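You operate a simulated robot arm through the tools that you are given. There is no shell and no other tool. Be economical: measure what you need, move in short steps, check, and stop when the job is done.

You run a simulated two-armed robot. Do the job below in one go: nothing can be reset, and whatever is moved stays where it is left.

## Task
Empty the green cup through the funnel into the jar in the holder.
Fine: cup back in its place, funnel into its stand, jar out on the glass top. Set down upright: green paper cup, short round jar.
Where things are to end (x, y in the base frame): short round jar within 0.06 m of [0.73, 0.31].

Only the result counts: the job must be done as asked and must still hold three seconds after the hand-in. Knocking over, shifting, dropping, spilling or breaking anything else fails it.

## Robot
Two 7-joint arms with two-finger grippers on one trunk, on a base that drives. Base frame: it is fixed to the floor where the robot stands at the start and does not move with it; the origin is under the middle of the robot, x ahead of it, y to its left, z up; the surface under the hand at the start is at about z = 0.8. Lengths are in m, angles in rad, forces in N, time in s.
The left shoulder is at the start at [0.036, 0.175, 1.253], the right one opposite. With the tool pointing down near the work surface each hand reaches from about 0.1 to 0.82 m from the robot's upright axis, wherever it stands, measured 20 degrees to its own side. Places, roughly: green paper cup (8x8x9 cm) [0.6, 0.2, 0.8]; ring of the funnel stand [0.6, 0.3, 0.8]; short round jar (6x6x8 cm) [0.7, 0.2, 0.8]. Payload 2.94 kg a hand.
The TCP of each hand is the grasp point between the finger pads, 0.03 m short of the fingertips. In the tool frame z runs along the fingers and y along their closing line. The gripper opens to 0.138 m. The gripper's body begins 0.109 m behind the TCP.
Orientation is that of the tool frame in the base frame, as [roll, pitch, yaw] about the fixed x, y, z axes, in that order (R = Rz(yaw) Ry(pitch) Rx(roll)). With the fingers straight down and closing along the base's y, the tool's x points along the base's -x, its y along +y and its z along -z.

## Interface
- The arms move only by the tool play_rows. It takes "left_rows", "right_rows" or both (then of equal length, played together; a hand with none holds still); each is a list of rows, each a list of 7 numbers: the shift along the base's x, y, z in units of 400 mm (1.0 is 400 mm), then the turn, a rotation vector about the base's x, y, z in units of 60 degrees (1.0 is 60 degrees), then the gripper command, from -1 (shut) to 1 (fully open), values between in proportion. In form: [[tx, ty, tz, rx, ry, rz, claw], ...]. A call has 1 to 12 rows; each row is the pose to reach, as a shift and turn from the pose commanded when the call began. A call with a number of a shift or a turn outside -1 to 1 is refused whole. Each row takes 0.2 s and may step no farther than 0.05 m and 0.15 rad from the row before; otherwise, or with a gripper value out of range, the whole call is refused. Where a pose cannot be reached the arm comes as near as it can. A force on the tool above 90 N (or 10 N above the force at the start of the call, whichever is more), or a blocked arm, ends the call early, and 0.2 s more pass. Each finger halts on what it meets, pressing with about 30 N; the grip force reading is that of the motor and also rises with nothing between the fingers. The clock runs only during rows and for 0.2 s after the last one: add rows that repeat a pose to give the fingers time. It gives the time, the measured TCP pose, the force on the tool (base axes), the opening and the grip force at its end, in the units of the frame above (readings bear some noise), with the torque about the TCP (base axes, N m) and any sound that the robot's microphone picked up, and new pictures: "show" is both (left out), scene, wrist or none (wrist: the cameras of the hands that moved).
- Cameras (640 x 400 px; columns grow to the right, rows downward): "scene" is now at [0.0722, 0.0489, 1.7281]; the picture's right is [0.66, -0.75, 0.00], its down [-0.58, -0.51, -0.63] and it looks along [0.47, 0.42, -0.78] (base axes); focal length 262 px, centre (320, 200). "left" rides on the left gripper at [0.071, -0.019, -0.146] in its tool frame; the picture's right is [0.26, 0.97, 0.00], its down [-0.85, 0.23, -0.48] and it looks along [-0.46, 0.13, 0.88] (tool axes); focal length 280 px, centre (320, 200). "right" rides on the right gripper at [0.071, 0.019, -0.146] in its tool frame; the picture's right is [-0.26, 0.97, 0.00], its down [-0.85, -0.23, -0.48] and it looks along [-0.46, -0.12, 0.88] (tool axes); focal length 280 px, centre (320, 200). There is no depth. A picture from a camera that has moved, and an enlarged one, comes with that camera's place and axes in the base frame and with its lens.
- lift_body(by): slides the trunk up (or, below 0, down) by that many m; the arms and the scene camera ride with it, the base frame stays. It gives what a move gives, with no picture.
- drive_base(legs): drives the robot by 1 to 6 legs, each [ahead, turn to the left] in m and rad, along the robot's own axes; the way and the turn of a leg run together, so that a leg with both is an arc; at most 1.5 m and 3.142 rad a leg. The arms and the cameras ride along, it lands a little off, and it stops where it bumps. It gives what a move gives, and a new picture of the scene camera.
- pan_tilt(pan, tilt): turns the head with the scene camera to pan (to the left, within 2.094 rad either way) and tilt (down, from -0.506 to 1.204), counted from straight ahead of the robot. It gives what a move gives, and a new picture of the scene camera.
- enlarge(camera, box): a new picture of the part [left, top, right, bottom] of that camera's present view, enlarged. No time passes.
- close_job(): hands the job in; it is judged then, once.

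Work in short steps. Places have to be worked out from the pictures, the camera data and where the tool is seen: move nearer, look again, correct. Check each grasp and each placing, and mend what went wrong. You have 120 turns and 260 pictures in all, those below and enlarged ones among them. Open the grippers and draw the arms clear of the work before you hand the job in, unless the task says otherwise; then end with one line.

The tools are called after "Call:" by a JSON object that holds its "method" and its "body". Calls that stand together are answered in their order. play_rows: Moves the arms, as the interface text tells. Its arguments: {"type":"object","properties":{"left_rows":{"type":"array","items":{"type":"array","items":{"type":"number"}}},"right_rows":{"type":"array","items":{"type":"array","items":{"type":"number"}}},"show":{"type":"string","enum":["both","scene","wrist","none"]}},"required":[]} The other tools are called the same way: lift_body (by) slides the trunk up or down; drive_base (legs) drives the base; pan_tilt (pan, tilt) turns the head that bears the scene camera; enlarge (camera, box) takes an enlarged picture of a part of a camera's view; close_job () hands the job in.

At the start:

```text
time_s: 0.0
left_eef_pos: [0.3593, 0.4738, 1.2224]
left_ee_rot: [-3.14, 0.0, -3.14]
left_ft_force: [0.3, -0.1, -0.4]
left_wrist_torque: [-0.01, 0.0, 0.0]
left_finger_gap: 0.1381
left_grip_force: 0.1
right_eef_pos: [0.4274, 0.0643, 1.322]
right_ee_rot: [3.14, -0.002, 3.141]
right_ft_force: [-0.1, -0.7, 0.6]
right_wrist_torque: [0.01, -0.02, -0.02]
right_finger_gap: 0.1381
right_grip_force: 0.0
trunk travel left (down, up): [-0.425, 0.309]
robot x, y, heading: [-0.0008, -0.0006, 0.003]
head pan, tilt: [0.723, 0.888]
```

scene: 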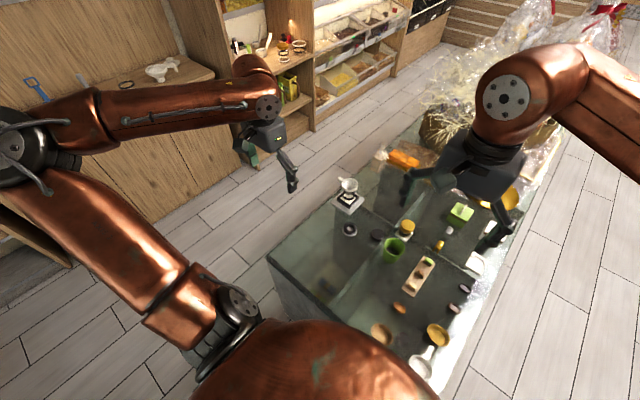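
right: 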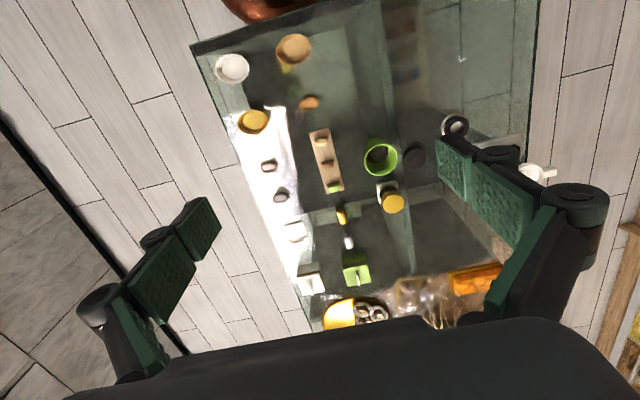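
left: 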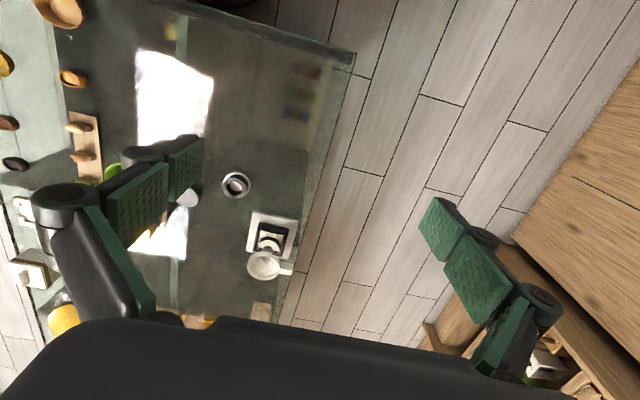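

The table shows the green cup, a jar with yellow thing, the stand, and a white funnel/scale. I enlarge to identify the objects.

Call:
{"method": "enlarge", "body": {"camera": "scene", "box": [320, 160, 480, 260]}}

Call:
{"method": "enlarge", "body": {"camera": "right", "box": [320, 90, 560, 240]}}

Call:
{"method": "enlarge", "body": {"camera": "left", "box": [120, 120, 344, 300]}}

```text
4.00 times, centred on (400, 210) of scene
camera zoom: at [0.0722, 0.0489, 1.7281], right [0.66, -0.75, 0.0], down [-0.58, -0.51, -0.63], along [0.47, 0.42, -0.78], focal length 1046 px, centre (0, 160)
```

zoom: 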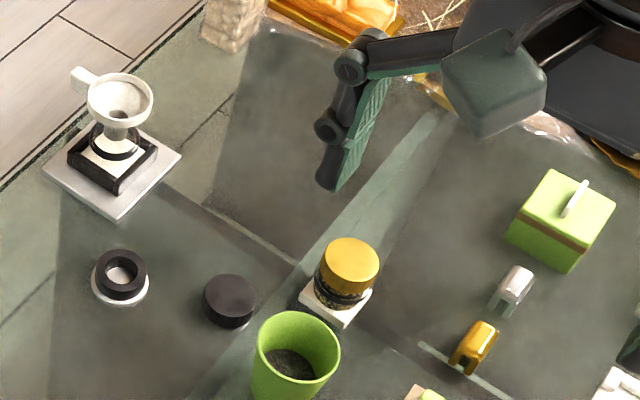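

```text
2.67 times, centred on (440, 165) of right
camera zoom: at [0.3562, 0.0831, 1.4693], right [0.26, 0.97, 0.0], down [0.85, -0.23, 0.47], along [0.46, -0.12, -0.88], focal length 748 px, centre (0, 293)
```

zoom: 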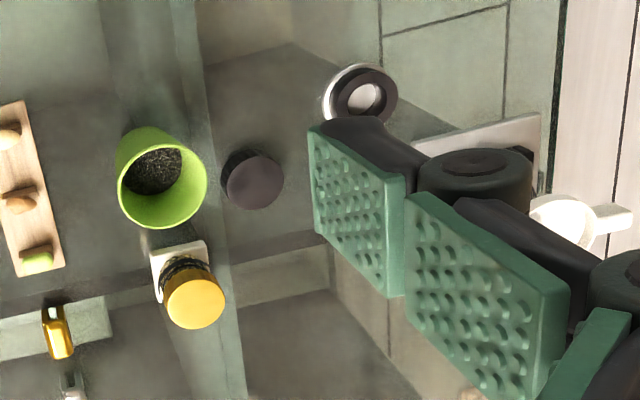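

```text
2.22 times, centred on (232, 210) of left
camera zoom: at [0.2883, 0.4557, 1.3673], right [-0.26, 0.97, 0.0], down [0.85, 0.23, 0.48], along [0.46, 0.12, -0.88], focal length 623 px, centre (516, 178)
```

zoom: 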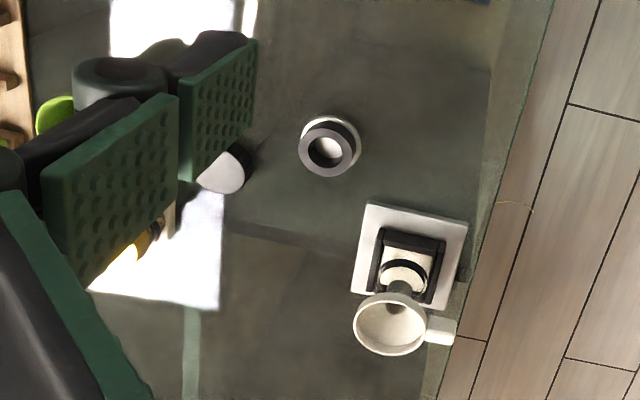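

The object under the funnel and the yellow-topped jar need a closer look. I move the left hand in over that corner at a safe height.

Call:
{"method": "play_rows", "body": {"left_rows": [[0.08, -0.02, -0.06, 0, 0, 0, 1], [0.16, -0.04, -0.12, 0, 0, 0, 1], [0.24, -0.05, -0.18, 0, 0, 0, 1], [0.32, -0.07, -0.24, 0, 0, 0, 1], [0.4, -0.09, -0.3, 0, 0, 0, 1], [0.47, -0.1, -0.36, 0, 0, 0, 1], [0.53, -0.11, -0.4, 0, 0, 0, 1]], "right_rows": [[-0.08, -0.06, 0.0, 0, 0, 0, 1], [-0.16, -0.12, 0.0, 0, 0, 0, 1], [-0.24, -0.18, 0, 0, 0, 0, 1], [-0.32, -0.24, 0, 0, 0, 0, 1], [-0.4, -0.3, 0, 0, 0, 0, 1], [-0.4, -0.4, 0, 0, 0, 0, 1], [-0.4, -0.5, 0, 0, 0, 0, 1]]}}

```text
time_s: 1.6
left_eef_pos: [0.5715, 0.4285, 1.0633]
left_ee_rot: [3.141, 0.002, 3.14]
left_ft_force: [-1.0, -1.1, 0.5]
left_wrist_torque: [0.05, 0.0, -0.04]
left_finger_gap: 0.1379
left_grip_force: 0.0
right_eef_pos: [0.2658, -0.1374, 1.3208]
right_ee_rot: [3.14, 0.0, -3.139]
right_ft_force: [-0.3, 0.6, 0.1]
right_wrist_torque: [0.07, -0.02, -0.01]
right_finger_gap: 0.1379
right_grip_force: 0.0
trunk travel left (down, up): [-0.425, 0.309]
robot x, y, heading: [-0.0, 0.0016, -0.001]
head pan, tilt: [0.723, 0.888]
camera scene: at [0.0711, 0.0453, 1.7283], right [0.66, -0.75, 0.0], down [-0.58, -0.51, -0.63], along [0.47, 0.42, -0.78], focal length 262 px, centre (320, 200)
camera right: at [0.1956, -0.1185, 1.4683], right [0.26, 0.97, 0.0], down [0.85, -0.23, 0.47], along [0.46, -0.12, -0.88], focal length 280 px, centre (320, 200)
camera left: at [0.5001, 0.4088, 1.209], right [-0.26, 0.97, 0.0], down [0.85, 0.23, 0.48], along [0.46, 0.12, -0.88], focal length 280 px, centre (320, 200)
```

scene: 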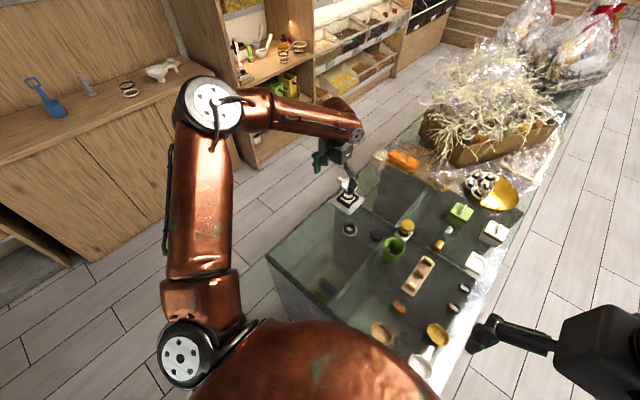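
right: 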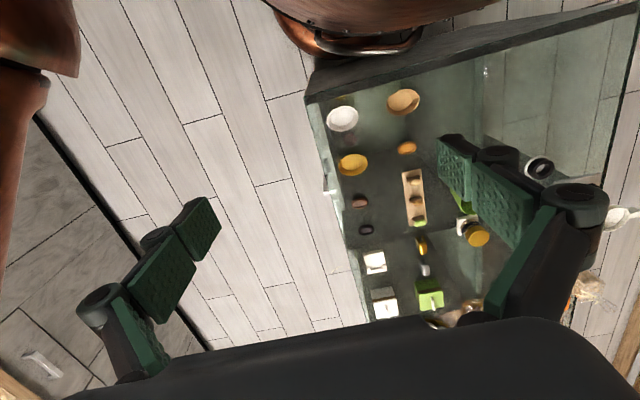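
left: 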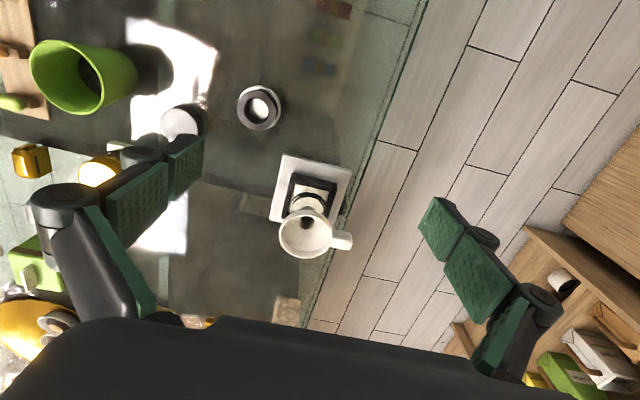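

Call:
{"method": "enlarge", "body": {"camera": "left", "box": [220, 70, 380, 270]}}

Call:
{"method": "enlarge", "body": {"camera": "scene", "box": [330, 180, 430, 270]}}

```text
2.00 times, centred on (300, 170) of left
camera zoom: at [0.5001, 0.4088, 1.209], right [-0.26, 0.97, 0.0], down [0.85, 0.23, 0.48], along [0.46, 0.12, -0.88], focal length 561 px, centre (360, 260)
```

zoom: 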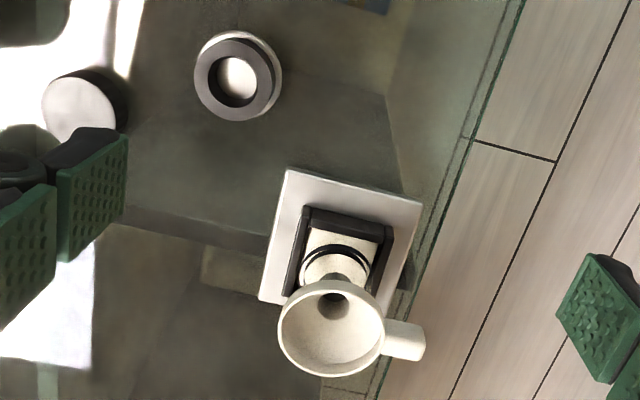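

```text
4.44 times, centred on (380, 225) of scene
camera zoom: at [0.0711, 0.0453, 1.7283], right [0.66, -0.75, 0.0], down [-0.58, -0.51, -0.63], along [0.47, 0.42, -0.78], focal length 1162 px, centre (53, 89)
```

zoom: 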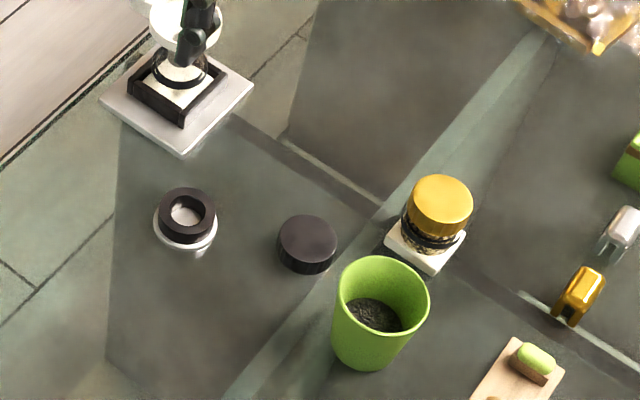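

The funnel appears to sit over something in the black holder; I tilt the left hand to view it from the side.

Call:
{"method": "play_rows", "body": {"left_rows": [[-0.03, 0.0, -0.05, 0, -0.13, 0, 1], [-0.05, 0.0, -0.1, 0, -0.26, 0, 1], [-0.05, 0.0, -0.15, 0, -0.39, 0, 1], [-0.05, 0.0, -0.2, 0, -0.52, 0, 1], [-0.05, 0.0, -0.25, 0, -0.65, 0, 1], [-0.05, 0.0, -0.28, 0, -0.7, 0, 1]], "show": "wrist"}}

Call:
{"method": "enlarge", "body": {"camera": "left", "box": [160, 60, 480, 260]}}

```text
time_s: 3.0
left_eef_pos: [0.5514, 0.428, 0.9494]
left_ee_rot: [-3.141, 0.731, -3.139]
left_ft_force: [0.6, -0.7, 0.9]
left_wrist_torque: [0.02, -0.02, 0.03]
left_finger_gap: 0.138
left_grip_force: 0.1
right_eef_pos: [0.2678, -0.1352, 1.3204]
right_ee_rot: [3.14, -0.001, 3.141]
right_ft_force: [0.0, -0.5, 0.3]
right_wrist_torque: [0.01, -0.02, 0.01]
right_finger_gap: 0.1381
right_grip_force: 0.1
trunk travel left (down, up): [-0.425, 0.309]
robot x, y, heading: [-0.0018, -0.0002, -0.0]
head pan, tilt: [0.723, 0.888]
camera left: at [0.4006, 0.4101, 1.0101], right [-0.2, 0.96, -0.18], down [0.31, 0.23, 0.92], along [0.93, 0.12, -0.35], focal length 280 px, centre (320, 200)
```

left: 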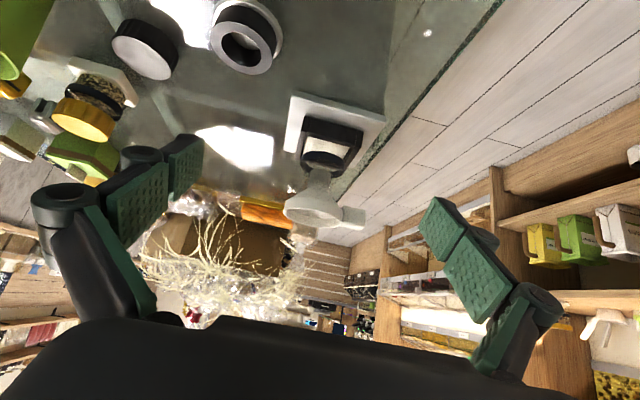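

```text
2.00 times, centred on (320, 160) of left
camera zoom: at [0.4006, 0.4101, 1.0101], right [-0.2, 0.96, -0.18], down [0.31, 0.23, 0.92], along [0.93, 0.12, -0.35], focal length 561 px, centre (320, 280)
```

zoom: 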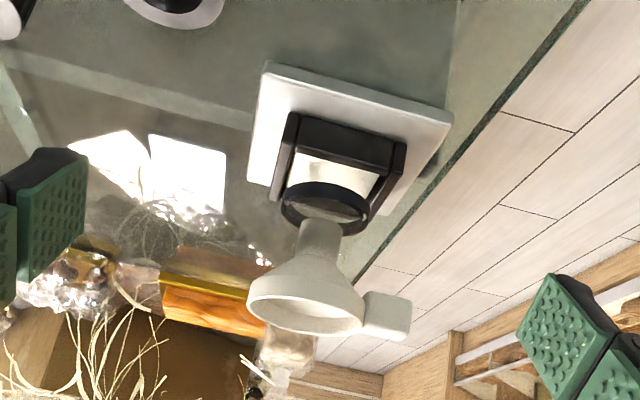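

The image is inverted: funnel spout goes down into a glass jar in a black holder. To tell it from the yellow-topped jar, I yaw the left hand to look at that one.

Call:
{"method": "play_rows", "body": {"left_rows": [[-0.02, -0.05, 0.02, 0, 0, -0.13, 1], [-0.04, -0.1, 0.03, 0, 0, -0.26, 1], [-0.06, -0.15, 0.03, 0, 0, -0.39, 1], [-0.08, -0.2, 0.03, 0, 0, -0.52, 1], [-0.1, -0.25, 0.03, 0, 0, -0.65, 1], [-0.1, -0.3, 0.03, 0, 0, -0.75, 1]], "show": "wrist"}}

Call:
{"method": "enlarge", "body": {"camera": "left", "box": [200, 40, 440, 240]}}

```text
time_s: 4.4
left_eef_pos: [0.5052, 0.3644, 0.9592]
left_ee_rot: [3.132, 0.695, 2.619]
left_ft_force: [0.0, -0.3, -0.2]
left_wrist_torque: [0.0, -0.05, 0.01]
left_finger_gap: 0.1379
left_grip_force: 0.0
left hand out of reach, approached as far as the arm can: row 4, 5, 6
right_eef_pos: [0.2672, -0.134, 1.3218]
right_ee_rot: [3.141, -0.001, -3.141]
right_ft_force: [-0.5, -0.3, 0.5]
right_wrist_torque: [-0.01, -0.08, -0.02]
right_finger_gap: 0.138
right_grip_force: 0.1
trunk travel left (down, up): [-0.425, 0.309]
robot x, y, heading: [-0.0013, -0.0011, -0.001]
head pan, tilt: [0.723, 0.888]
camera left: at [0.3666, 0.4208, 1.0243], right [0.3, 0.94, -0.16], down [0.41, 0.02, 0.91], along [0.86, -0.34, -0.38], focal length 280 px, centre (320, 200)
```

left: 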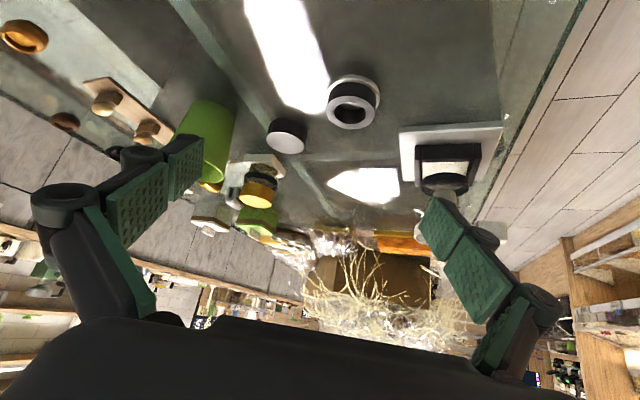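

```text
2.00 times, centred on (320, 140) of left
camera zoom: at [0.3666, 0.4208, 1.0243], right [0.3, 0.94, -0.16], down [0.41, 0.02, 0.91], along [0.86, -0.34, -0.38], focal length 561 px, centre (320, 320)
```

zoom: 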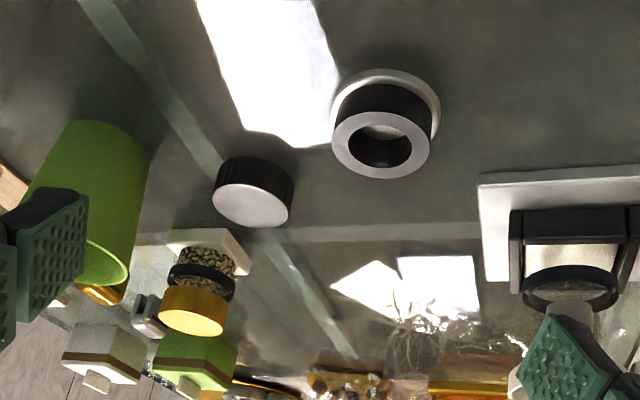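

Call:
{"method": "enlarge", "body": {"camera": "left", "box": [230, 140, 300, 215]}}

Call:
{"method": "enlarge", "body": {"camera": "left", "box": [390, 110, 510, 210]}}

```text
5.33 times, centred on (265, 178) of left
camera zoom: at [0.3666, 0.4208, 1.0243], right [0.3, 0.94, -0.16], down [0.41, 0.02, 0.91], along [0.86, -0.34, -0.38], focal length 1495 px, centre (613, 320)
```

zoom: 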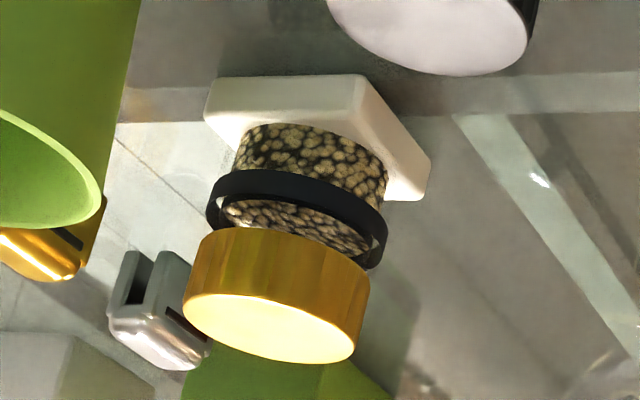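

```text
4.00 times, centred on (450, 160) of left
camera zoom: at [0.3666, 0.4208, 1.0243], right [0.3, 0.94, -0.16], down [0.41, 0.02, 0.91], along [0.86, -0.34, -0.38], focal length 1122 px, centre (-200, 360)
```

zoom: 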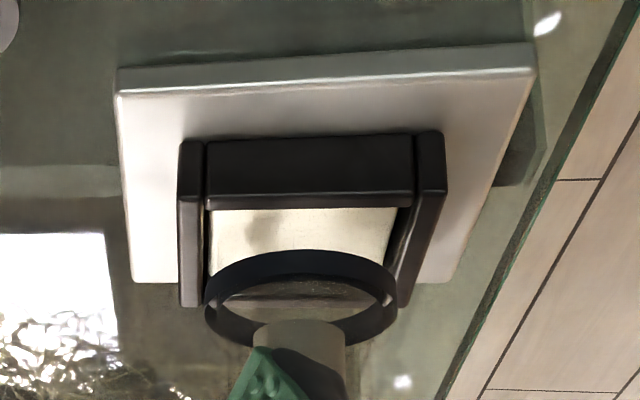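

The holder item's contents are unclear; I return the left hand in front of it for a closer side view.

Call:
{"method": "play_rows", "body": {"left_rows": [[0.02, 0.05, 0.0, 0, 0, 0.13, 1], [0.05, 0.1, 0.0, 0, 0, 0.26, 1], [0.08, 0.15, 0.0, 0, 0, 0.39, 1], [0.11, 0.2, -0.03, 0, 0, 0.52, 1], [0.14, 0.25, -0.06, 0, 0, 0.65, 1], [0.18, 0.3, -0.1, 0, 0, 0.75, 1], [0.2, 0.33, -0.12, 0, 0, 0.75, 1]], "show": "none"}}

Call:
{"method": "enlarge", "body": {"camera": "left", "box": [220, 60, 420, 260]}}

```text
time_s: 6.0
left_eef_pos: [0.5873, 0.4962, 0.9083]
left_ee_rot: [3.134, 0.695, -2.878]
left_ft_force: [0.0, 0.0, -0.3]
left_wrist_torque: [0.03, 0.0, 0.02]
left_finger_gap: 0.138
left_grip_force: 0.1
right_eef_pos: [0.2673, -0.1332, 1.3206]
right_ee_rot: [3.141, -0.002, -3.141]
right_ft_force: [0.5, 0.2, -0.5]
right_wrist_torque: [-0.03, 0.01, -0.02]
right_finger_gap: 0.1379
right_grip_force: 0.1
trunk travel left (down, up): [-0.425, 0.309]
robot x, y, heading: [0.0036, -0.005, 0.002]
head pan, tilt: [0.723, 0.888]
```

```text
2.00 times, centred on (320, 160) of left
camera zoom: at [0.4497, 0.4391, 0.9743], right [-0.45, 0.88, -0.16], down [0.27, 0.31, 0.91], along [0.85, 0.37, -0.38], focal length 561 px, centre (320, 280)
```

zoom: 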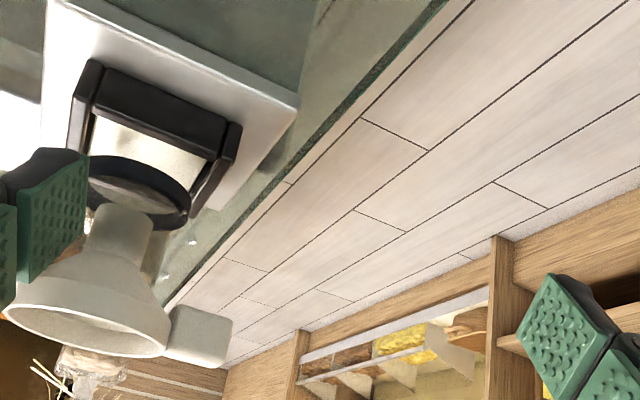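

Call:
{"method": "play_rows", "body": {"left_rows": [[0, -0.07, 0, 0, 0, -0.1, 1], [0, -0.14, 0, 0, 0, -0.2, 1], [0, -0.17, 0, 0, 0, -0.25, 1]], "show": "none"}}

Call:
{"method": "enlarge", "body": {"camera": "left", "box": [240, 80, 400, 240]}}

```text
time_s: 6.8
left_eef_pos: [0.5878, 0.4284, 0.9091]
left_ee_rot: [3.133, 0.696, 3.14]
left_ft_force: [1.0, 0.1, -0.7]
left_wrist_torque: [0.01, 0.03, 0.03]
left_finger_gap: 0.1379
left_grip_force: 0.0
right_eef_pos: [0.2672, -0.1347, 1.321]
right_ee_rot: [3.141, -0.002, 3.141]
right_ft_force: [-0.6, -0.1, 0.4]
right_wrist_torque: [-0.02, 0.02, 0.0]
right_finger_gap: 0.1381
right_grip_force: 0.1
trunk travel left (down, up): [-0.425, 0.309]
robot x, y, heading: [0.0007, -0.0022, 0.0]
head pan, tilt: [0.723, 0.888]
```

```text
2.50 times, centred on (320, 160) of left
camera zoom: at [0.4394, 0.4088, 0.9747], right [-0.21, 0.97, -0.16], down [0.35, 0.23, 0.91], along [0.92, 0.13, -0.38], focal length 701 px, centre (320, 300)
```

zoom: 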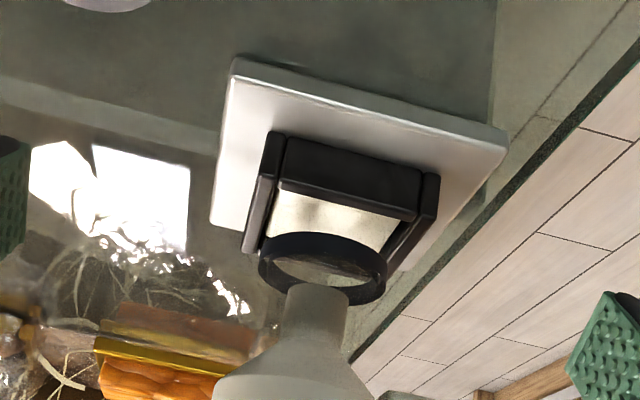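

Call:
{"method": "enlarge", "body": {"camera": "left", "box": [290, 100, 355, 165]}}

Call:
{"method": "enlarge", "body": {"camera": "scene", "box": [330, 170, 370, 215]}}

Call:
{"method": "enlarge", "body": {"camera": "scene", "box": [380, 210, 420, 255]}}

```text
6.15 times, centred on (322, 132) of left
camera zoom: at [0.4394, 0.4088, 0.9747], right [-0.21, 0.97, -0.16], down [0.35, 0.23, 0.91], along [0.92, 0.13, -0.38], focal length 1726 px, centre (305, 615)
```

zoom: 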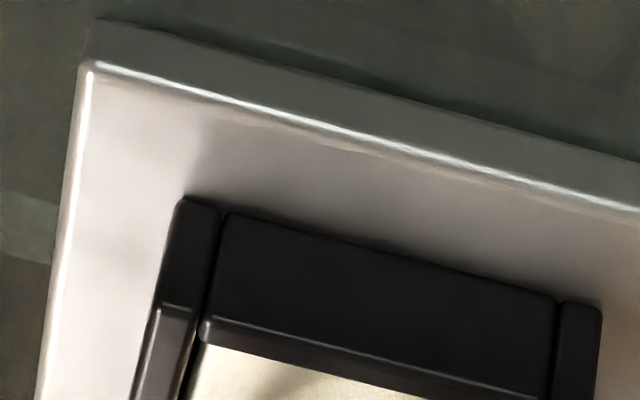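

```text
8.89 times, centred on (350, 192) of scene
camera zoom: at [0.0724, 0.0485, 1.7281], right [0.66, -0.75, 0.0], down [-0.58, -0.51, -0.63], along [0.47, 0.42, -0.78], focal length 2325 px, centre (53, 267)
```

zoom: 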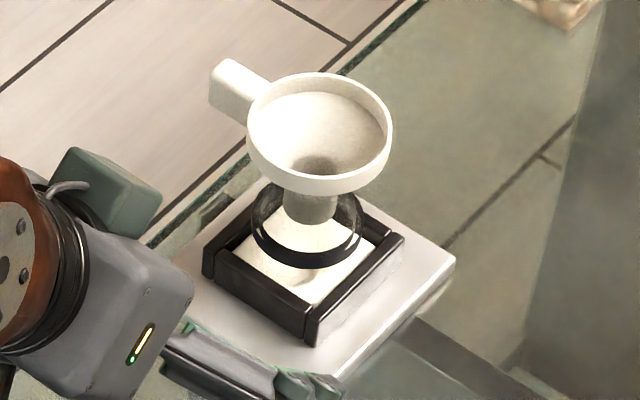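

```text
8.89 times, centred on (400, 232) of scene
camera zoom: at [0.0724, 0.0485, 1.7281], right [0.66, -0.75, 0.0], down [-0.58, -0.51, -0.63], along [0.47, 0.42, -0.78], focal length 2325 px, centre (-391, -89)
```

zoom: 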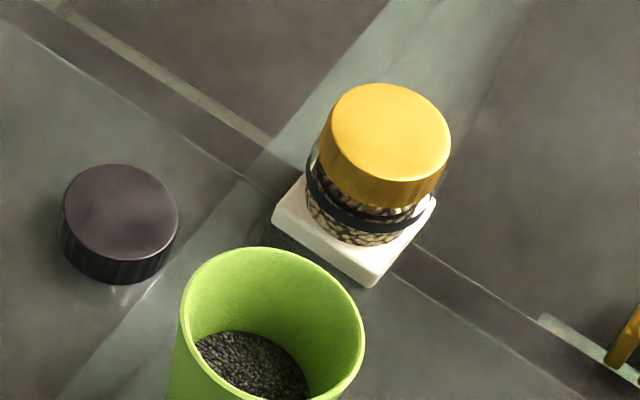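

I judge the open glass jar in the black holder (≈[0.70, 0.44]), funnel in it with its handle toward +y, is the one to fill; the gold-capped one is a sample to leave alone. I first test in free air above whether the left arm can do the pouring roll with a near‑horizontal hand.

Call:
{"method": "play_rows", "body": {"left_rows": [[0, 0, 0.12, 0, -0.1, 0, 1], [0, -0.03, 0.24, 0, -0.2, 0, 1], [0.03, -0.06, 0.36, 0, -0.3, 0, 1], [0.09, -0.09, 0.43, 0, -0.4, 0, 1], [0.15, -0.12, 0.45, 0, -0.4, 0, 1]], "show": "none"}}

Call:
{"method": "play_rows", "body": {"left_rows": [[0, 0, 0, -0.14, 0, 0, 1], [0, 0, 0, -0.28, 0, 0, 1], [0, 0, 0, -0.42, 0, 0, 1], [0, 0, 0, -0.56, 0, 0, 1], [0, 0, 0, -0.7, 0, 0, 1], [0, 0, 0, -0.84, 0, 0, 1], [0, 0, 0, -0.98, 0, 0, 1]], "show": "none"}}

Call:
{"method": "play_rows", "body": {"left_rows": [[0, 0, 0, -0.14, 0, 0, 1], [0, 0, 0, -0.28, 0, 0, 1], [0, 0, 0, -0.42, 0, 0, 1], [0, 0, 0, -0.56, 0, 0, 1], [0, 0, 0, -0.7, 0, 0, 1], [0, 0, 0, -0.84, 0, 0, 1], [0, 0, 0, -0.98, 0, 0, 1]], "show": "scene"}}

```text
refused: row 3 steps farther than a row can; nothing moved
```

```text
time_s: 8.4
left_eef_pos: [0.5597, 0.4123, 0.9776]
left_ee_rot: [-2.013, 0.336, -2.519]
left_ft_force: [0.4, -0.3, -0.4]
left_wrist_torque: [-0.03, 0.03, -0.02]
left_finger_gap: 0.138
left_grip_force: 0.1
left hand out of reach, approached as far as the arm can: row 1, 2, 3, 4, 5, 6, 7
right_eef_pos: [0.2683, -0.1326, 1.3216]
right_ee_rot: [-3.141, -0.002, 3.142]
right_ft_force: [-0.6, -0.2, -0.6]
right_wrist_torque: [-0.03, -0.05, -0.01]
right_finger_gap: 0.1379
right_grip_force: 0.1
trunk travel left (down, up): [-0.425, 0.309]
robot x, y, heading: [-0.0021, 0.0025, -0.003]
head pan, tilt: [0.723, 0.888]
```

```text
time_s: 10.0
left_eef_pos: [0.5124, 0.3837, 1.1493]
left_ee_rot: [-1.203, -0.307, -2.5]
left_ft_force: [0.5, -0.5, 0.0]
left_wrist_torque: [0.0, 0.01, 0.0]
left_finger_gap: 0.1381
left_grip_force: 0.2
left hand out of reach, approached as far as the arm can: row 1, 2, 3, 4, 5, 6, 7
right_eef_pos: [0.2671, -0.1343, 1.3223]
right_ee_rot: [-3.141, -0.001, 3.141]
right_ft_force: [-0.4, -0.1, 0.6]
right_wrist_torque: [0.05, 0.0, -0.04]
right_finger_gap: 0.1381
right_grip_force: 0.1
trunk travel left (down, up): [-0.425, 0.309]
robot x, y, heading: [0.0029, -0.0011, -0.001]
head pan, tilt: [0.723, 0.888]
camera scene: at [0.0723, 0.0483, 1.7281], right [0.66, -0.75, 0.0], down [-0.58, -0.51, -0.63], along [0.47, 0.42, -0.78], focal length 262 px, centre (320, 200)
```

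scene: 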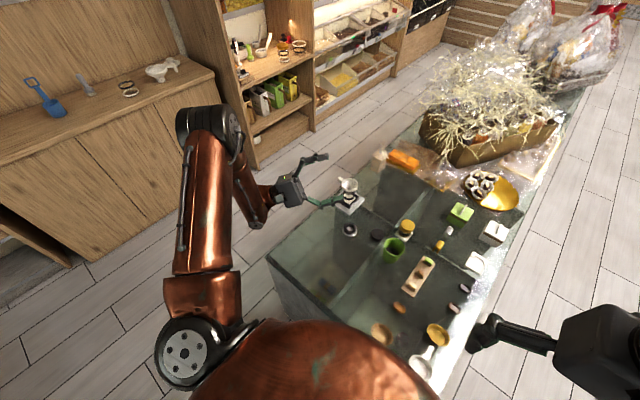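

The roll about base x swung the fingers sideways, so that was a poor test (and I'll keep calls separate). I now turn to a true forward-pointing hand with a 90° roll in the free air.

Call:
{"method": "play_rows", "body": {"left_rows": [[0, 0, 0, 0.06, 0.027, 0.117, 1], [0, 0, 0, 0.122, 0.053, 0.233, 1], [0, 0, 0, 0.183, 0.08, 0.35, 1], [0, 0, 0, 0.245, 0.107, 0.466, 1], [0, 0, 0, 0.306, 0.134, 0.583, 1], [0, 0, 0, 0.367, 0.16, 0.7, 1], [0, 0, 0, 0.428, 0.187, 0.816, 1]], "show": "scene"}}

```text
time_s: 11.6
left_eef_pos: [0.5321, 0.3911, 1.1428]
left_ee_rot: [-1.556, -0.02, -1.615]
left_ft_force: [-0.8, 1.0, 0.2]
left_wrist_torque: [-0.06, -0.02, -0.03]
left_finger_gap: 0.1379
left_grip_force: 0.0
left hand out of reach, approached as far as the arm can: row 5, 6, 7
right_eef_pos: [0.2656, -0.1331, 1.322]
right_ee_rot: [3.14, 0.0, -3.139]
right_ft_force: [-0.1, 0.0, 0.6]
right_wrist_torque: [-0.04, -0.02, 0.01]
right_finger_gap: 0.1383
right_grip_force: 0.1
trunk travel left (down, up): [-0.425, 0.309]
robot x, y, heading: [-0.0002, -0.0014, -0.001]
head pan, tilt: [0.723, 0.888]
camera scene: at [0.0706, 0.0508, 1.7281], right [0.66, -0.75, 0.0], down [-0.58, -0.52, -0.63], along [0.47, 0.42, -0.78], focal length 262 px, centre (320, 200)
```

scene: 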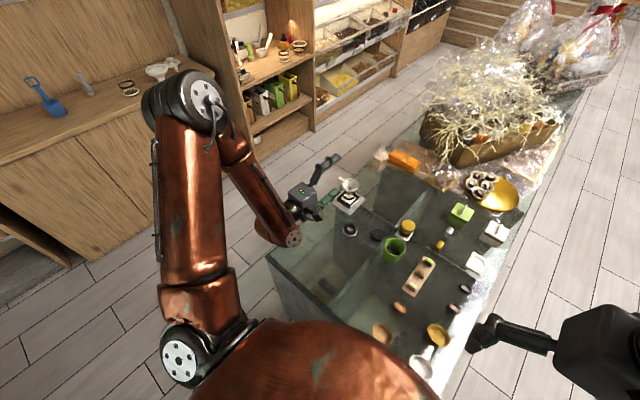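

The −90° roll is right at a limit. I test the other direction (roll +) in three steps.

Call:
{"method": "play_rows", "body": {"left_rows": [[0, 0, 0, 0.14, 0, 0, 1], [0, 0, 0, 0.28, 0, 0, 1], [0, 0, 0, 0.42, 0, 0, 1], [0, 0, 0, 0.56, 0, 0, 1], [0, 0, 0, 0.7, 0, 0, 1], [0, 0, 0, 0.84, 0, 0, 1], [0, 0, 0, 0.98, 0, 0, 1]], "show": "none"}}

Call:
{"method": "play_rows", "body": {"left_rows": [[0, 0, 0, 0.14, 0, 0, 1], [0, 0, 0, 0.28, 0, 0, 1], [0, 0, 0, 0.42, 0, 0, 1], [0, 0, 0, 0.56, 0, 0, 1], [0, 0, 0, 0.7, 0, 0, 1], [0, 0, 0, 0.84, 0, 0, 1], [0, 0, 0, 0.98, 0, 0, 1]], "show": "none"}}

Call:
{"method": "play_rows", "body": {"left_rows": [[0, 0, 0, 0.14, 0, 0, 1], [0, 0, 0, 0.28, 0, 0, 1], [0, 0, 0, 0.42, 0, 0, 1], [0, 0, 0, 0.56, 0, 0, 1], [0, 0, 0, 0.7, 0, 0, 1], [0, 0, 0, 0.84, 0, 0, 1], [0, 0, 0, 0.98, 0, 0, 1]], "show": "none"}}

```text
time_s: 13.2
left_eef_pos: [0.5344, 0.3887, 1.1431]
left_ee_rot: [-1.577, 1.033, -1.586]
left_ft_force: [0.8, -0.9, 0.0]
left_wrist_torque: [0.0, 0.0, 0.04]
left_finger_gap: 0.1377
left_grip_force: 0.1
right_eef_pos: [0.2686, -0.1354, 1.3209]
right_ee_rot: [3.14, -0.001, 3.141]
right_ft_force: [0.7, -0.9, -0.1]
right_wrist_torque: [0.04, 0.06, 0.01]
right_finger_gap: 0.1378
right_grip_force: 0.1
trunk travel left (down, up): [-0.425, 0.309]
robot x, y, heading: [-0.0002, -0.0012, -0.0]
head pan, tilt: [0.723, 0.888]
```

```text
time_s: 14.8
left_eef_pos: [0.5324, 0.3902, 1.142]
left_ee_rot: [1.588, 1.084, 1.584]
left_ft_force: [-0.1, 0.4, -0.2]
left_wrist_torque: [0.0, 0.01, -0.01]
left_finger_gap: 0.1381
left_grip_force: 0.0
right_eef_pos: [0.267, -0.1331, 1.3212]
right_ee_rot: [3.141, -0.004, 3.141]
right_ft_force: [0.4, -0.3, 0.5]
right_wrist_torque: [-0.02, -0.03, 0.0]
right_finger_gap: 0.1379
right_grip_force: 0.0
trunk travel left (down, up): [-0.425, 0.309]
robot x, y, heading: [-0.0004, 0.0008, -0.002]
head pan, tilt: [0.723, 0.888]
```

```text
time_s: 16.4
left_eef_pos: [0.5336, 0.3903, 1.1423]
left_ee_rot: [1.576, 0.059, 1.577]
left_ft_force: [0.5, 0.4, 0.9]
left_wrist_torque: [-0.04, -0.01, -0.02]
left_finger_gap: 0.1382
left_grip_force: 0.1
right_eef_pos: [0.2684, -0.134, 1.3216]
right_ee_rot: [3.139, -0.002, -3.141]
right_ft_force: [0.1, 1.2, -0.6]
right_wrist_torque: [-0.02, 0.02, -0.02]
right_finger_gap: 0.1379
right_grip_force: 0.1
trunk travel left (down, up): [-0.425, 0.309]
robot x, y, heading: [-0.0038, 0.0001, -0.004]
head pan, tilt: [0.723, 0.888]
```

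Call:
{"method": "play_rows", "body": {"left_rows": [[0, 0, 0, 0.14, 0, 0, 1], [0, 0, 0, 0.28, 0, 0, 1], [0, 0, 0, 0.42, 0, 0, 1], [0, 0, 0, 0.56, 0, 0, 1], [0, 0, 0, 0.7, 0, 0, 1], [0, 0, 0, 0.84, 0, 0, 1], [0, 0, 0, 0.98, 0, 0, 1]], "show": "none"}}

Call:
{"method": "play_rows", "body": {"left_rows": [[0, 0, 0, 0.14, 0, 0, 1], [0, 0, 0, 0.28, 0, 0, 1], [0, 0, 0, 0.42, 0, 0, 1], [0, 0, 0, 0.5, 0, 0, 1]], "show": "scene"}}

```text
time_s: 18.0
left_eef_pos: [0.5354, 0.3899, 1.1398]
left_ee_rot: [1.566, -0.97, 1.581]
left_ft_force: [0.1, -0.2, 0.2]
left_wrist_torque: [0.01, -0.01, 0.03]
left_finger_gap: 0.1381
left_grip_force: 0.0
left hand out of reach, approached as far as the arm can: row 5, 6, 7
right_eef_pos: [0.2676, -0.1352, 1.3213]
right_ee_rot: [3.137, -0.002, -3.141]
right_ft_force: [-0.3, 0.8, -0.7]
right_wrist_torque: [0.06, 0.03, -0.02]
right_finger_gap: 0.138
right_grip_force: 0.1
trunk travel left (down, up): [-0.425, 0.309]
robot x, y, heading: [0.0002, -0.0017, -0.003]
head pan, tilt: [0.723, 0.888]
```

```text
time_s: 19.0
left_eef_pos: [0.4929, 0.5602, 1.1582]
left_ee_rot: [1.576, -1.413, 1.538]
left_ft_force: [0.9, 1.0, -0.7]
left_wrist_torque: [0.01, 0.0, -0.15]
left_finger_gap: 0.1378
left_grip_force: 0.1
left hand out of reach, approached as far as the arm can: row 1, 2, 3, 4
right_eef_pos: [0.2663, -0.1307, 1.3217]
right_ee_rot: [-3.138, 0.0, 3.141]
right_ft_force: [-0.9, 0.1, 0.1]
right_wrist_torque: [-0.1, -0.04, -0.02]
right_finger_gap: 0.1377
right_grip_force: 0.1
trunk travel left (down, up): [-0.425, 0.309]
robot x, y, heading: [-0.0021, -0.0003, 0.001]
head pan, tilt: [0.723, 0.888]
camera scene: at [0.0708, 0.0532, 1.728], right [0.66, -0.75, 0.0], down [-0.58, -0.52, -0.63], along [0.47, 0.41, -0.78], focal length 262 px, centre (320, 200)
```

scene: 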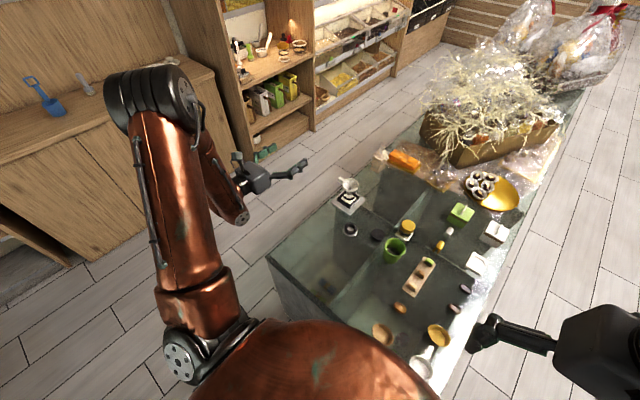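

Range of roll: about −85° to +140° from the "natural" forward pose. So I'll grasp the cup naturally and pour with + roll from the +y side. Rolling back now.

Call:
{"method": "play_rows", "body": {"left_rows": [[0, -0.05, 0, -0.14, 0, 0, 1], [0, -0.1, 0, -0.28, 0, 0, 1], [0, -0.15, 0, -0.42, 0, 0, 1], [0, -0.2, 0, -0.56, 0, 0, 1], [0, -0.25, 0, -0.7, 0, 0, 1], [0, -0.3, 0, -0.84, 0, 0, 1], [0, -0.35, 0, -0.98, 0, 0, 1]], "show": "none"}}

Call:
{"method": "play_rows", "body": {"left_rows": [[0, -0.05, 0, -0.14, 0, 0, 1], [0, -0.1, 0, -0.28, 0, 0, 1], [0, -0.15, 0, -0.42, 0, 0, 1], [0, -0.2, 0, -0.56, 0, 0, 1], [0, -0.25, 0, -0.7, 0, 0, 1], [0, -0.3, 0, -0.84, 0, 0, 1], [0, -0.35, 0, -0.98, 0, 0, 1]], "show": "none"}}

```text
time_s: 20.6
left_eef_pos: [0.5167, 0.4324, 1.1455]
left_ee_rot: [1.547, -0.386, 1.565]
left_ft_force: [0.2, -1.4, 0.5]
left_wrist_torque: [0.0, 0.02, 0.0]
left_finger_gap: 0.1381
left_grip_force: 0.1
left hand out of reach, approached as far as the arm can: row 4, 5, 6, 7
right_eef_pos: [0.2688, -0.1338, 1.3222]
right_ee_rot: [3.141, -0.002, -3.141]
right_ft_force: [-0.5, 0.6, -0.5]
right_wrist_torque: [0.0, -0.04, -0.03]
right_finger_gap: 0.138
right_grip_force: 0.0
trunk travel left (down, up): [-0.425, 0.309]
robot x, y, heading: [0.0033, 0.0002, 0.003]
head pan, tilt: [0.723, 0.888]
```

```text
time_s: 22.2
left_eef_pos: [0.5326, 0.3892, 1.1502]
left_ee_rot: [1.483, 0.545, 1.511]
left_ft_force: [0.4, 0.3, 0.1]
left_wrist_torque: [0.01, -0.02, 0.1]
left_finger_gap: 0.1381
left_grip_force: 0.1
left hand out of reach, approached as far as the arm can: row 1, 2, 3, 4, 5, 6, 7
right_eef_pos: [0.2676, -0.135, 1.3212]
right_ee_rot: [3.14, -0.003, -3.139]
right_ft_force: [1.3, -0.8, 0.4]
right_wrist_torque: [0.06, 0.02, 0.01]
right_finger_gap: 0.1378
right_grip_force: 0.0
trunk travel left (down, up): [-0.425, 0.309]
robot x, y, heading: [0.0012, 0.0013, -0.002]
head pan, tilt: [0.723, 0.888]
```

The left arm is cramped inboard; by symmetry the right arm can roll the cup toward +y from the clear side of the funnel. I turn the base left so the right arm faces the cup and funnel.

Call:
{"method": "drive_base", "body": {"legs": [[0.0, 0.3]]}}

```text
time_s: 23.6
left_eef_pos: [0.3921, 0.5322, 1.1491]
left_ee_rot: [1.485, 0.542, 1.816]
left_ft_force: [-0.3, 1.2, 0.5]
left_wrist_torque: [0.01, -0.01, -0.04]
left_finger_gap: 0.1379
left_grip_force: 0.0
right_eef_pos: [0.2952, -0.048, 1.3211]
right_ee_rot: [-3.14, -0.001, -2.838]
right_ft_force: [0.0, 1.0, 0.0]
right_wrist_torque: [-0.02, -0.02, 0.0]
right_finger_gap: 0.138
right_grip_force: 0.0
trunk travel left (down, up): [-0.425, 0.309]
robot x, y, heading: [0.0002, -0.0004, 0.309]
head pan, tilt: [0.723, 0.888]
camera scene: at [0.0535, 0.0686, 1.7281], right [0.86, -0.52, 0.0], down [-0.4, -0.66, -0.63], along [0.33, 0.54, -0.78], focal length 262 px, centre (320, 200)
```

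scene: 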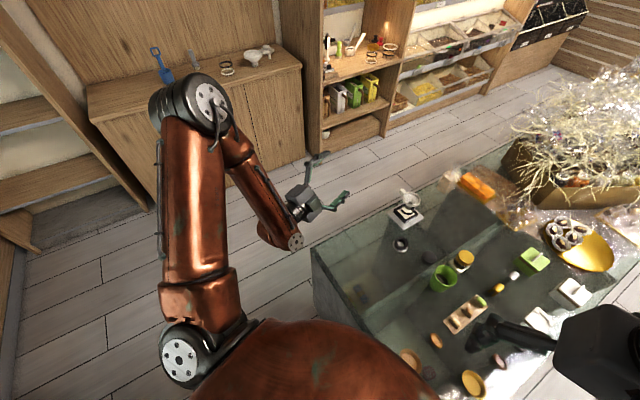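

Turning worked in place; turn 0.3 more and re-aim the head.

Call:
{"method": "drive_base", "body": {"legs": [[0.0, 0.3]]}}

Call:
{"method": "pan_tilt", "body": {"pan": 0.0, "tilt": 0.9}}

```text
time_s: 24.9
left_eef_pos: [0.2169, 0.6229, 1.15]
left_ee_rot: [1.485, 0.544, 2.115]
left_ft_force: [-0.6, 0.4, -0.7]
left_wrist_torque: [-0.01, 0.01, -0.01]
left_finger_gap: 0.1379
left_grip_force: 0.1
right_eef_pos: [0.2953, 0.0416, 1.3204]
right_ee_rot: [3.14, -0.001, -2.536]
right_ft_force: [-0.5, -1.0, -0.6]
right_wrist_torque: [-0.04, 0.0, 0.01]
right_finger_gap: 0.138
right_grip_force: 0.0
trunk travel left (down, up): [-0.425, 0.309]
robot x, y, heading: [0.0017, 0.0022, 0.604]
head pan, tilt: [0.723, 0.888]
camera scene: at [0.0304, 0.081, 1.7281], right [0.97, -0.24, 0.0], down [-0.19, -0.75, -0.63], along [0.15, 0.61, -0.78], focal length 262 px, centre (320, 200)
```

scene: 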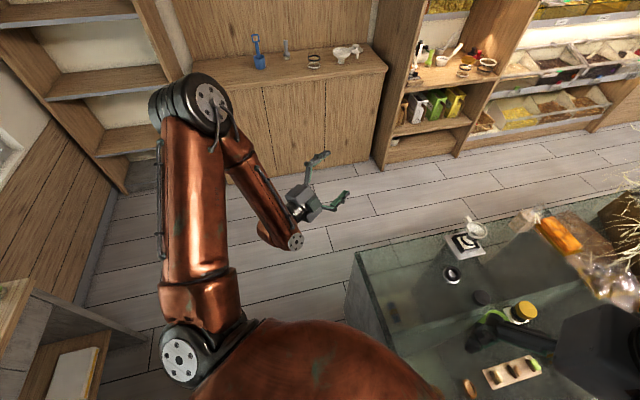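

```text
time_s: 26.0
left_eef_pos: [0.217, 0.6238, 1.1505]
left_ee_rot: [1.486, 0.541, 2.114]
left_ft_force: [-0.7, 1.0, -0.2]
left_wrist_torque: [-0.02, -0.01, 0.01]
left_finger_gap: 0.1378
left_grip_force: 0.1
right_eef_pos: [0.2964, 0.0407, 1.3216]
right_ee_rot: [3.141, -0.001, -2.537]
right_ft_force: [-0.2, -0.2, 0.6]
right_wrist_torque: [-0.01, 0.03, -0.01]
right_finger_gap: 0.1379
right_grip_force: 0.0
trunk travel left (down, up): [-0.425, 0.309]
robot x, y, heading: [0.001, -0.0022, 0.605]
head pan, tilt: [0.0, 0.901]
camera scene: at [0.0742, 0.0501, 1.7272], right [0.57, -0.82, 0.0], down [-0.64, -0.45, -0.62], along [0.51, 0.35, -0.78], focal length 262 px, centre (320, 200)
```

scene: 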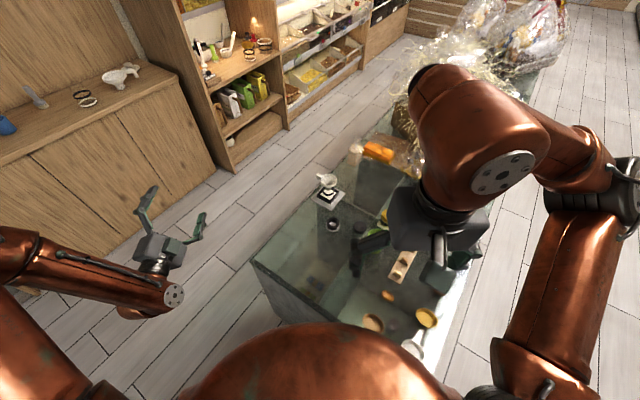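

Now tilt the right hand forward (fingers ~30° below horizontal, along the robot's heading) and bring it behind the cup, high.

Call:
{"method": "play_rows", "body": {"right_rows": [[0.06, 0.01, -0.09, 0.08, -0.115, 0, 0.8], [0.12, 0.015, -0.18, 0.16, -0.23, 0, 0.8], [0.18, 0.02, -0.27, 0.24, -0.345, 0, 0.7], [0.24, 0.03, -0.36, 0.32, -0.46, 0, 0.7], [0.3, 0.04, -0.45, 0.4, -0.575, 0, 0.6], [0.36, 0.05, -0.54, 0.48, -0.69, 0, 0.6], [0.42, 0.055, -0.63, 0.56, -0.805, 0, 0.6], [0.445, 0.06, -0.675, 0.569, -0.823, 0, 0.6]]}}

```text
time_s: 27.8
left_eef_pos: [0.2189, 0.6173, 1.1528]
left_ee_rot: [1.484, 0.538, 2.115]
left_ft_force: [0.8, -1.4, 0.1]
left_wrist_torque: [-0.02, 0.05, 0.16]
left_finger_gap: 0.138
left_grip_force: 0.1
right_eef_pos: [0.5452, 0.1107, 1.1714]
right_ee_rot: [3.018, 0.992, -2.664]
right_ft_force: [1.0, -1.5, -1.3]
right_wrist_torque: [0.15, -0.01, 0.17]
right_finger_gap: 0.11
right_grip_force: 0.1
right hand out of reach, approached as far as the arm can: row 4, 5, 6, 7, 8
trunk travel left (down, up): [-0.425, 0.309]
robot x, y, heading: [-0.0001, -0.003, 0.604]
head pan, tilt: [0.0, 0.901]
camera scene: at [0.078, 0.0411, 1.7269], right [0.57, -0.82, -0.01], down [-0.65, -0.44, -0.62], along [0.51, 0.36, -0.78], focal length 262 px, centre (320, 200)
camera right: at [0.4003, 0.0376, 1.1943], right [-0.4, 0.87, 0.28], down [0.21, -0.21, 0.95], along [0.89, 0.44, -0.1], focal length 280 px, centre (320, 200)
```

scene: 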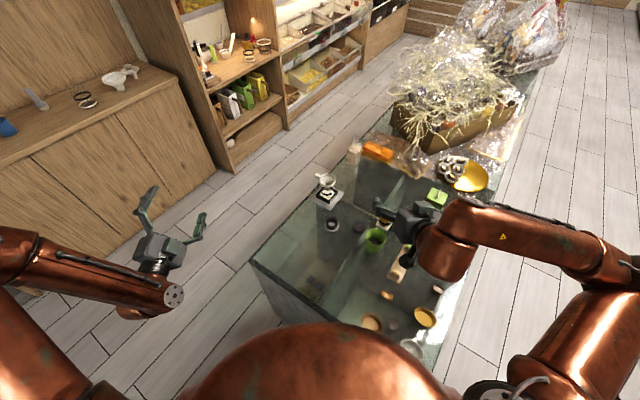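
right: 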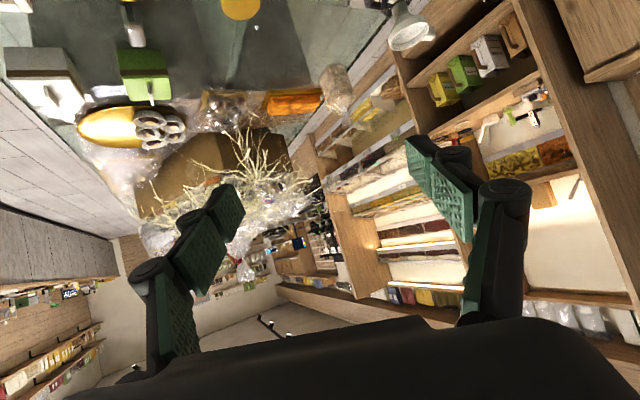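

Too close to fold the arm. I back the base up 0.15 m to give the horizontal hand room.

Call:
{"method": "drive_base", "body": {"legs": [[-0.15, 0.0]]}}

```text
time_s: 29.2
left_eef_pos: [0.0956, 0.5384, 1.1499]
left_ee_rot: [1.486, 0.543, 2.114]
left_ft_force: [0.1, 0.0, 0.0]
left_wrist_torque: [-0.05, -0.02, -0.05]
left_finger_gap: 0.1381
left_grip_force: 0.0
right_eef_pos: [0.4188, 0.0312, 1.1721]
right_ee_rot: [3.028, 0.992, -2.662]
right_ft_force: [0.1, 0.3, -0.6]
right_wrist_torque: [0.0, 0.0, -0.01]
right_finger_gap: 0.1101
right_grip_force: 0.1
trunk travel left (down, up): [-0.425, 0.309]
robot x, y, heading: [-0.1237, -0.0854, 0.605]
head pan, tilt: [0.0, 0.901]
camera scene: at [-0.0484, -0.0348, 1.7271], right [0.57, -0.82, 0.0], down [-0.65, -0.44, -0.62], along [0.51, 0.35, -0.78], focal length 262 px, centre (320, 200)
```

scene: 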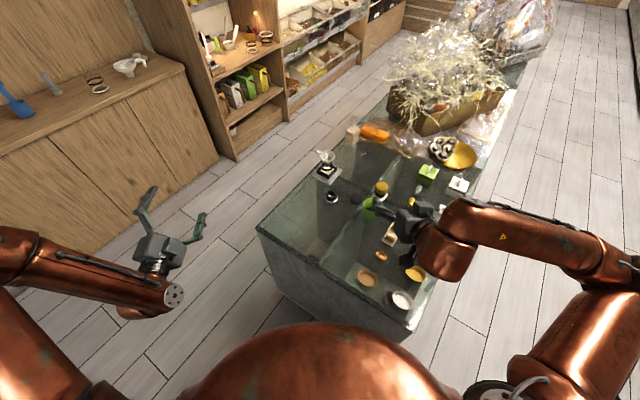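

Move to a pre-grasp spot behind the cup at z≈0.95, watching.

Call:
{"method": "play_rows", "body": {"right_rows": [[0.03, 0.02, -0.1, 0, 0, 0, 0.6], [0.07, 0.04, -0.2, 0, 0, 0, 0.6], [0.1, 0.065, -0.3, 0, 0, 0, 0.6], [0.13, 0.085, -0.4, 0, 0, 0, 0.6], [0.17, 0.11, -0.5, 0, 0, 0, 0.6], [0.2, 0.128, -0.555, 0, 0, 0, 0.6]]}}

Call:
{"method": "enlarge", "body": {"camera": "scene", "box": [300, 130, 460, 260]}}

```text
time_s: 30.6
left_eef_pos: [0.0952, 0.5384, 1.1506]
left_ee_rot: [1.485, 0.542, 2.114]
left_ft_force: [-0.3, -0.6, 0.3]
left_wrist_torque: [0.0, -0.01, -0.01]
left_finger_gap: 0.1377
left_grip_force: 0.1
right_eef_pos: [0.4996, 0.0839, 0.9503]
right_ee_rot: [3.026, 0.992, -2.663]
right_ft_force: [0.4, 0.2, -0.5]
right_wrist_torque: [0.0, -0.02, 0.04]
right_finger_gap: 0.1103
right_grip_force: 0.0
trunk travel left (down, up): [-0.425, 0.309]
robot x, y, heading: [-0.1241, -0.0834, 0.604]
head pan, tilt: [0.0, 0.901]
camera scene: at [-0.0484, -0.0352, 1.7272], right [0.57, -0.82, 0.0], down [-0.65, -0.44, -0.62], along [0.51, 0.35, -0.78], focal length 262 px, centre (320, 200)
camera right: at [0.3558, 0.0107, 0.9723], right [-0.4, 0.87, 0.28], down [0.21, -0.21, 0.95], along [0.89, 0.44, -0.1], focal length 280 px, centre (320, 200)
```

scene: 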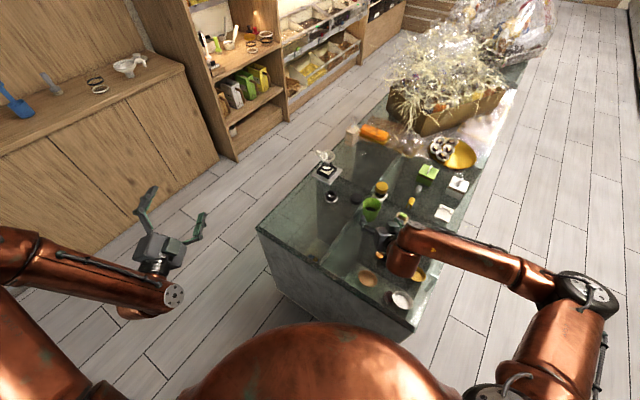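
right: 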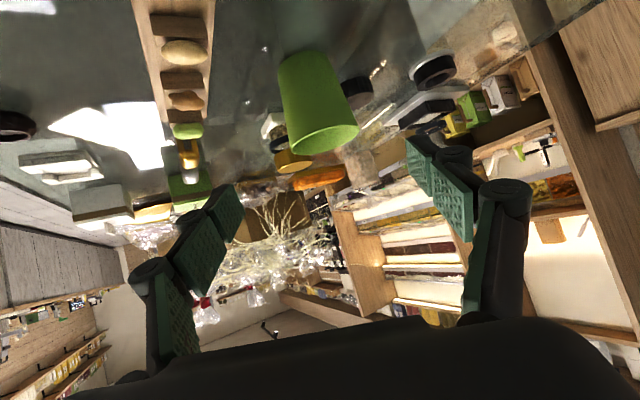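

```text
3.08 times, centred on (380, 195) of scene
camera zoom: at [-0.0484, -0.0352, 1.7272], right [0.57, -0.82, 0.0], down [-0.65, -0.44, -0.62], along [0.51, 0.35, -0.78], focal length 805 px, centre (135, 215)
```

zoom: 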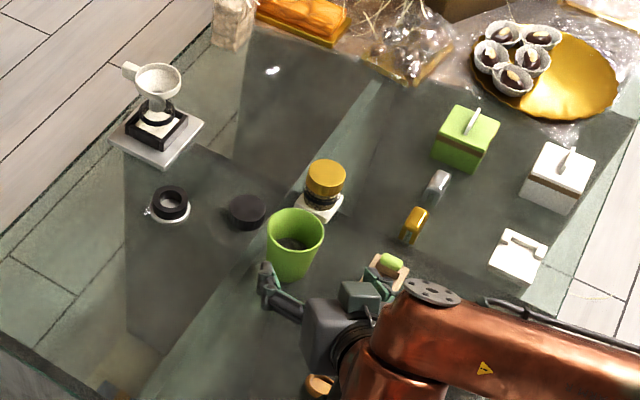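

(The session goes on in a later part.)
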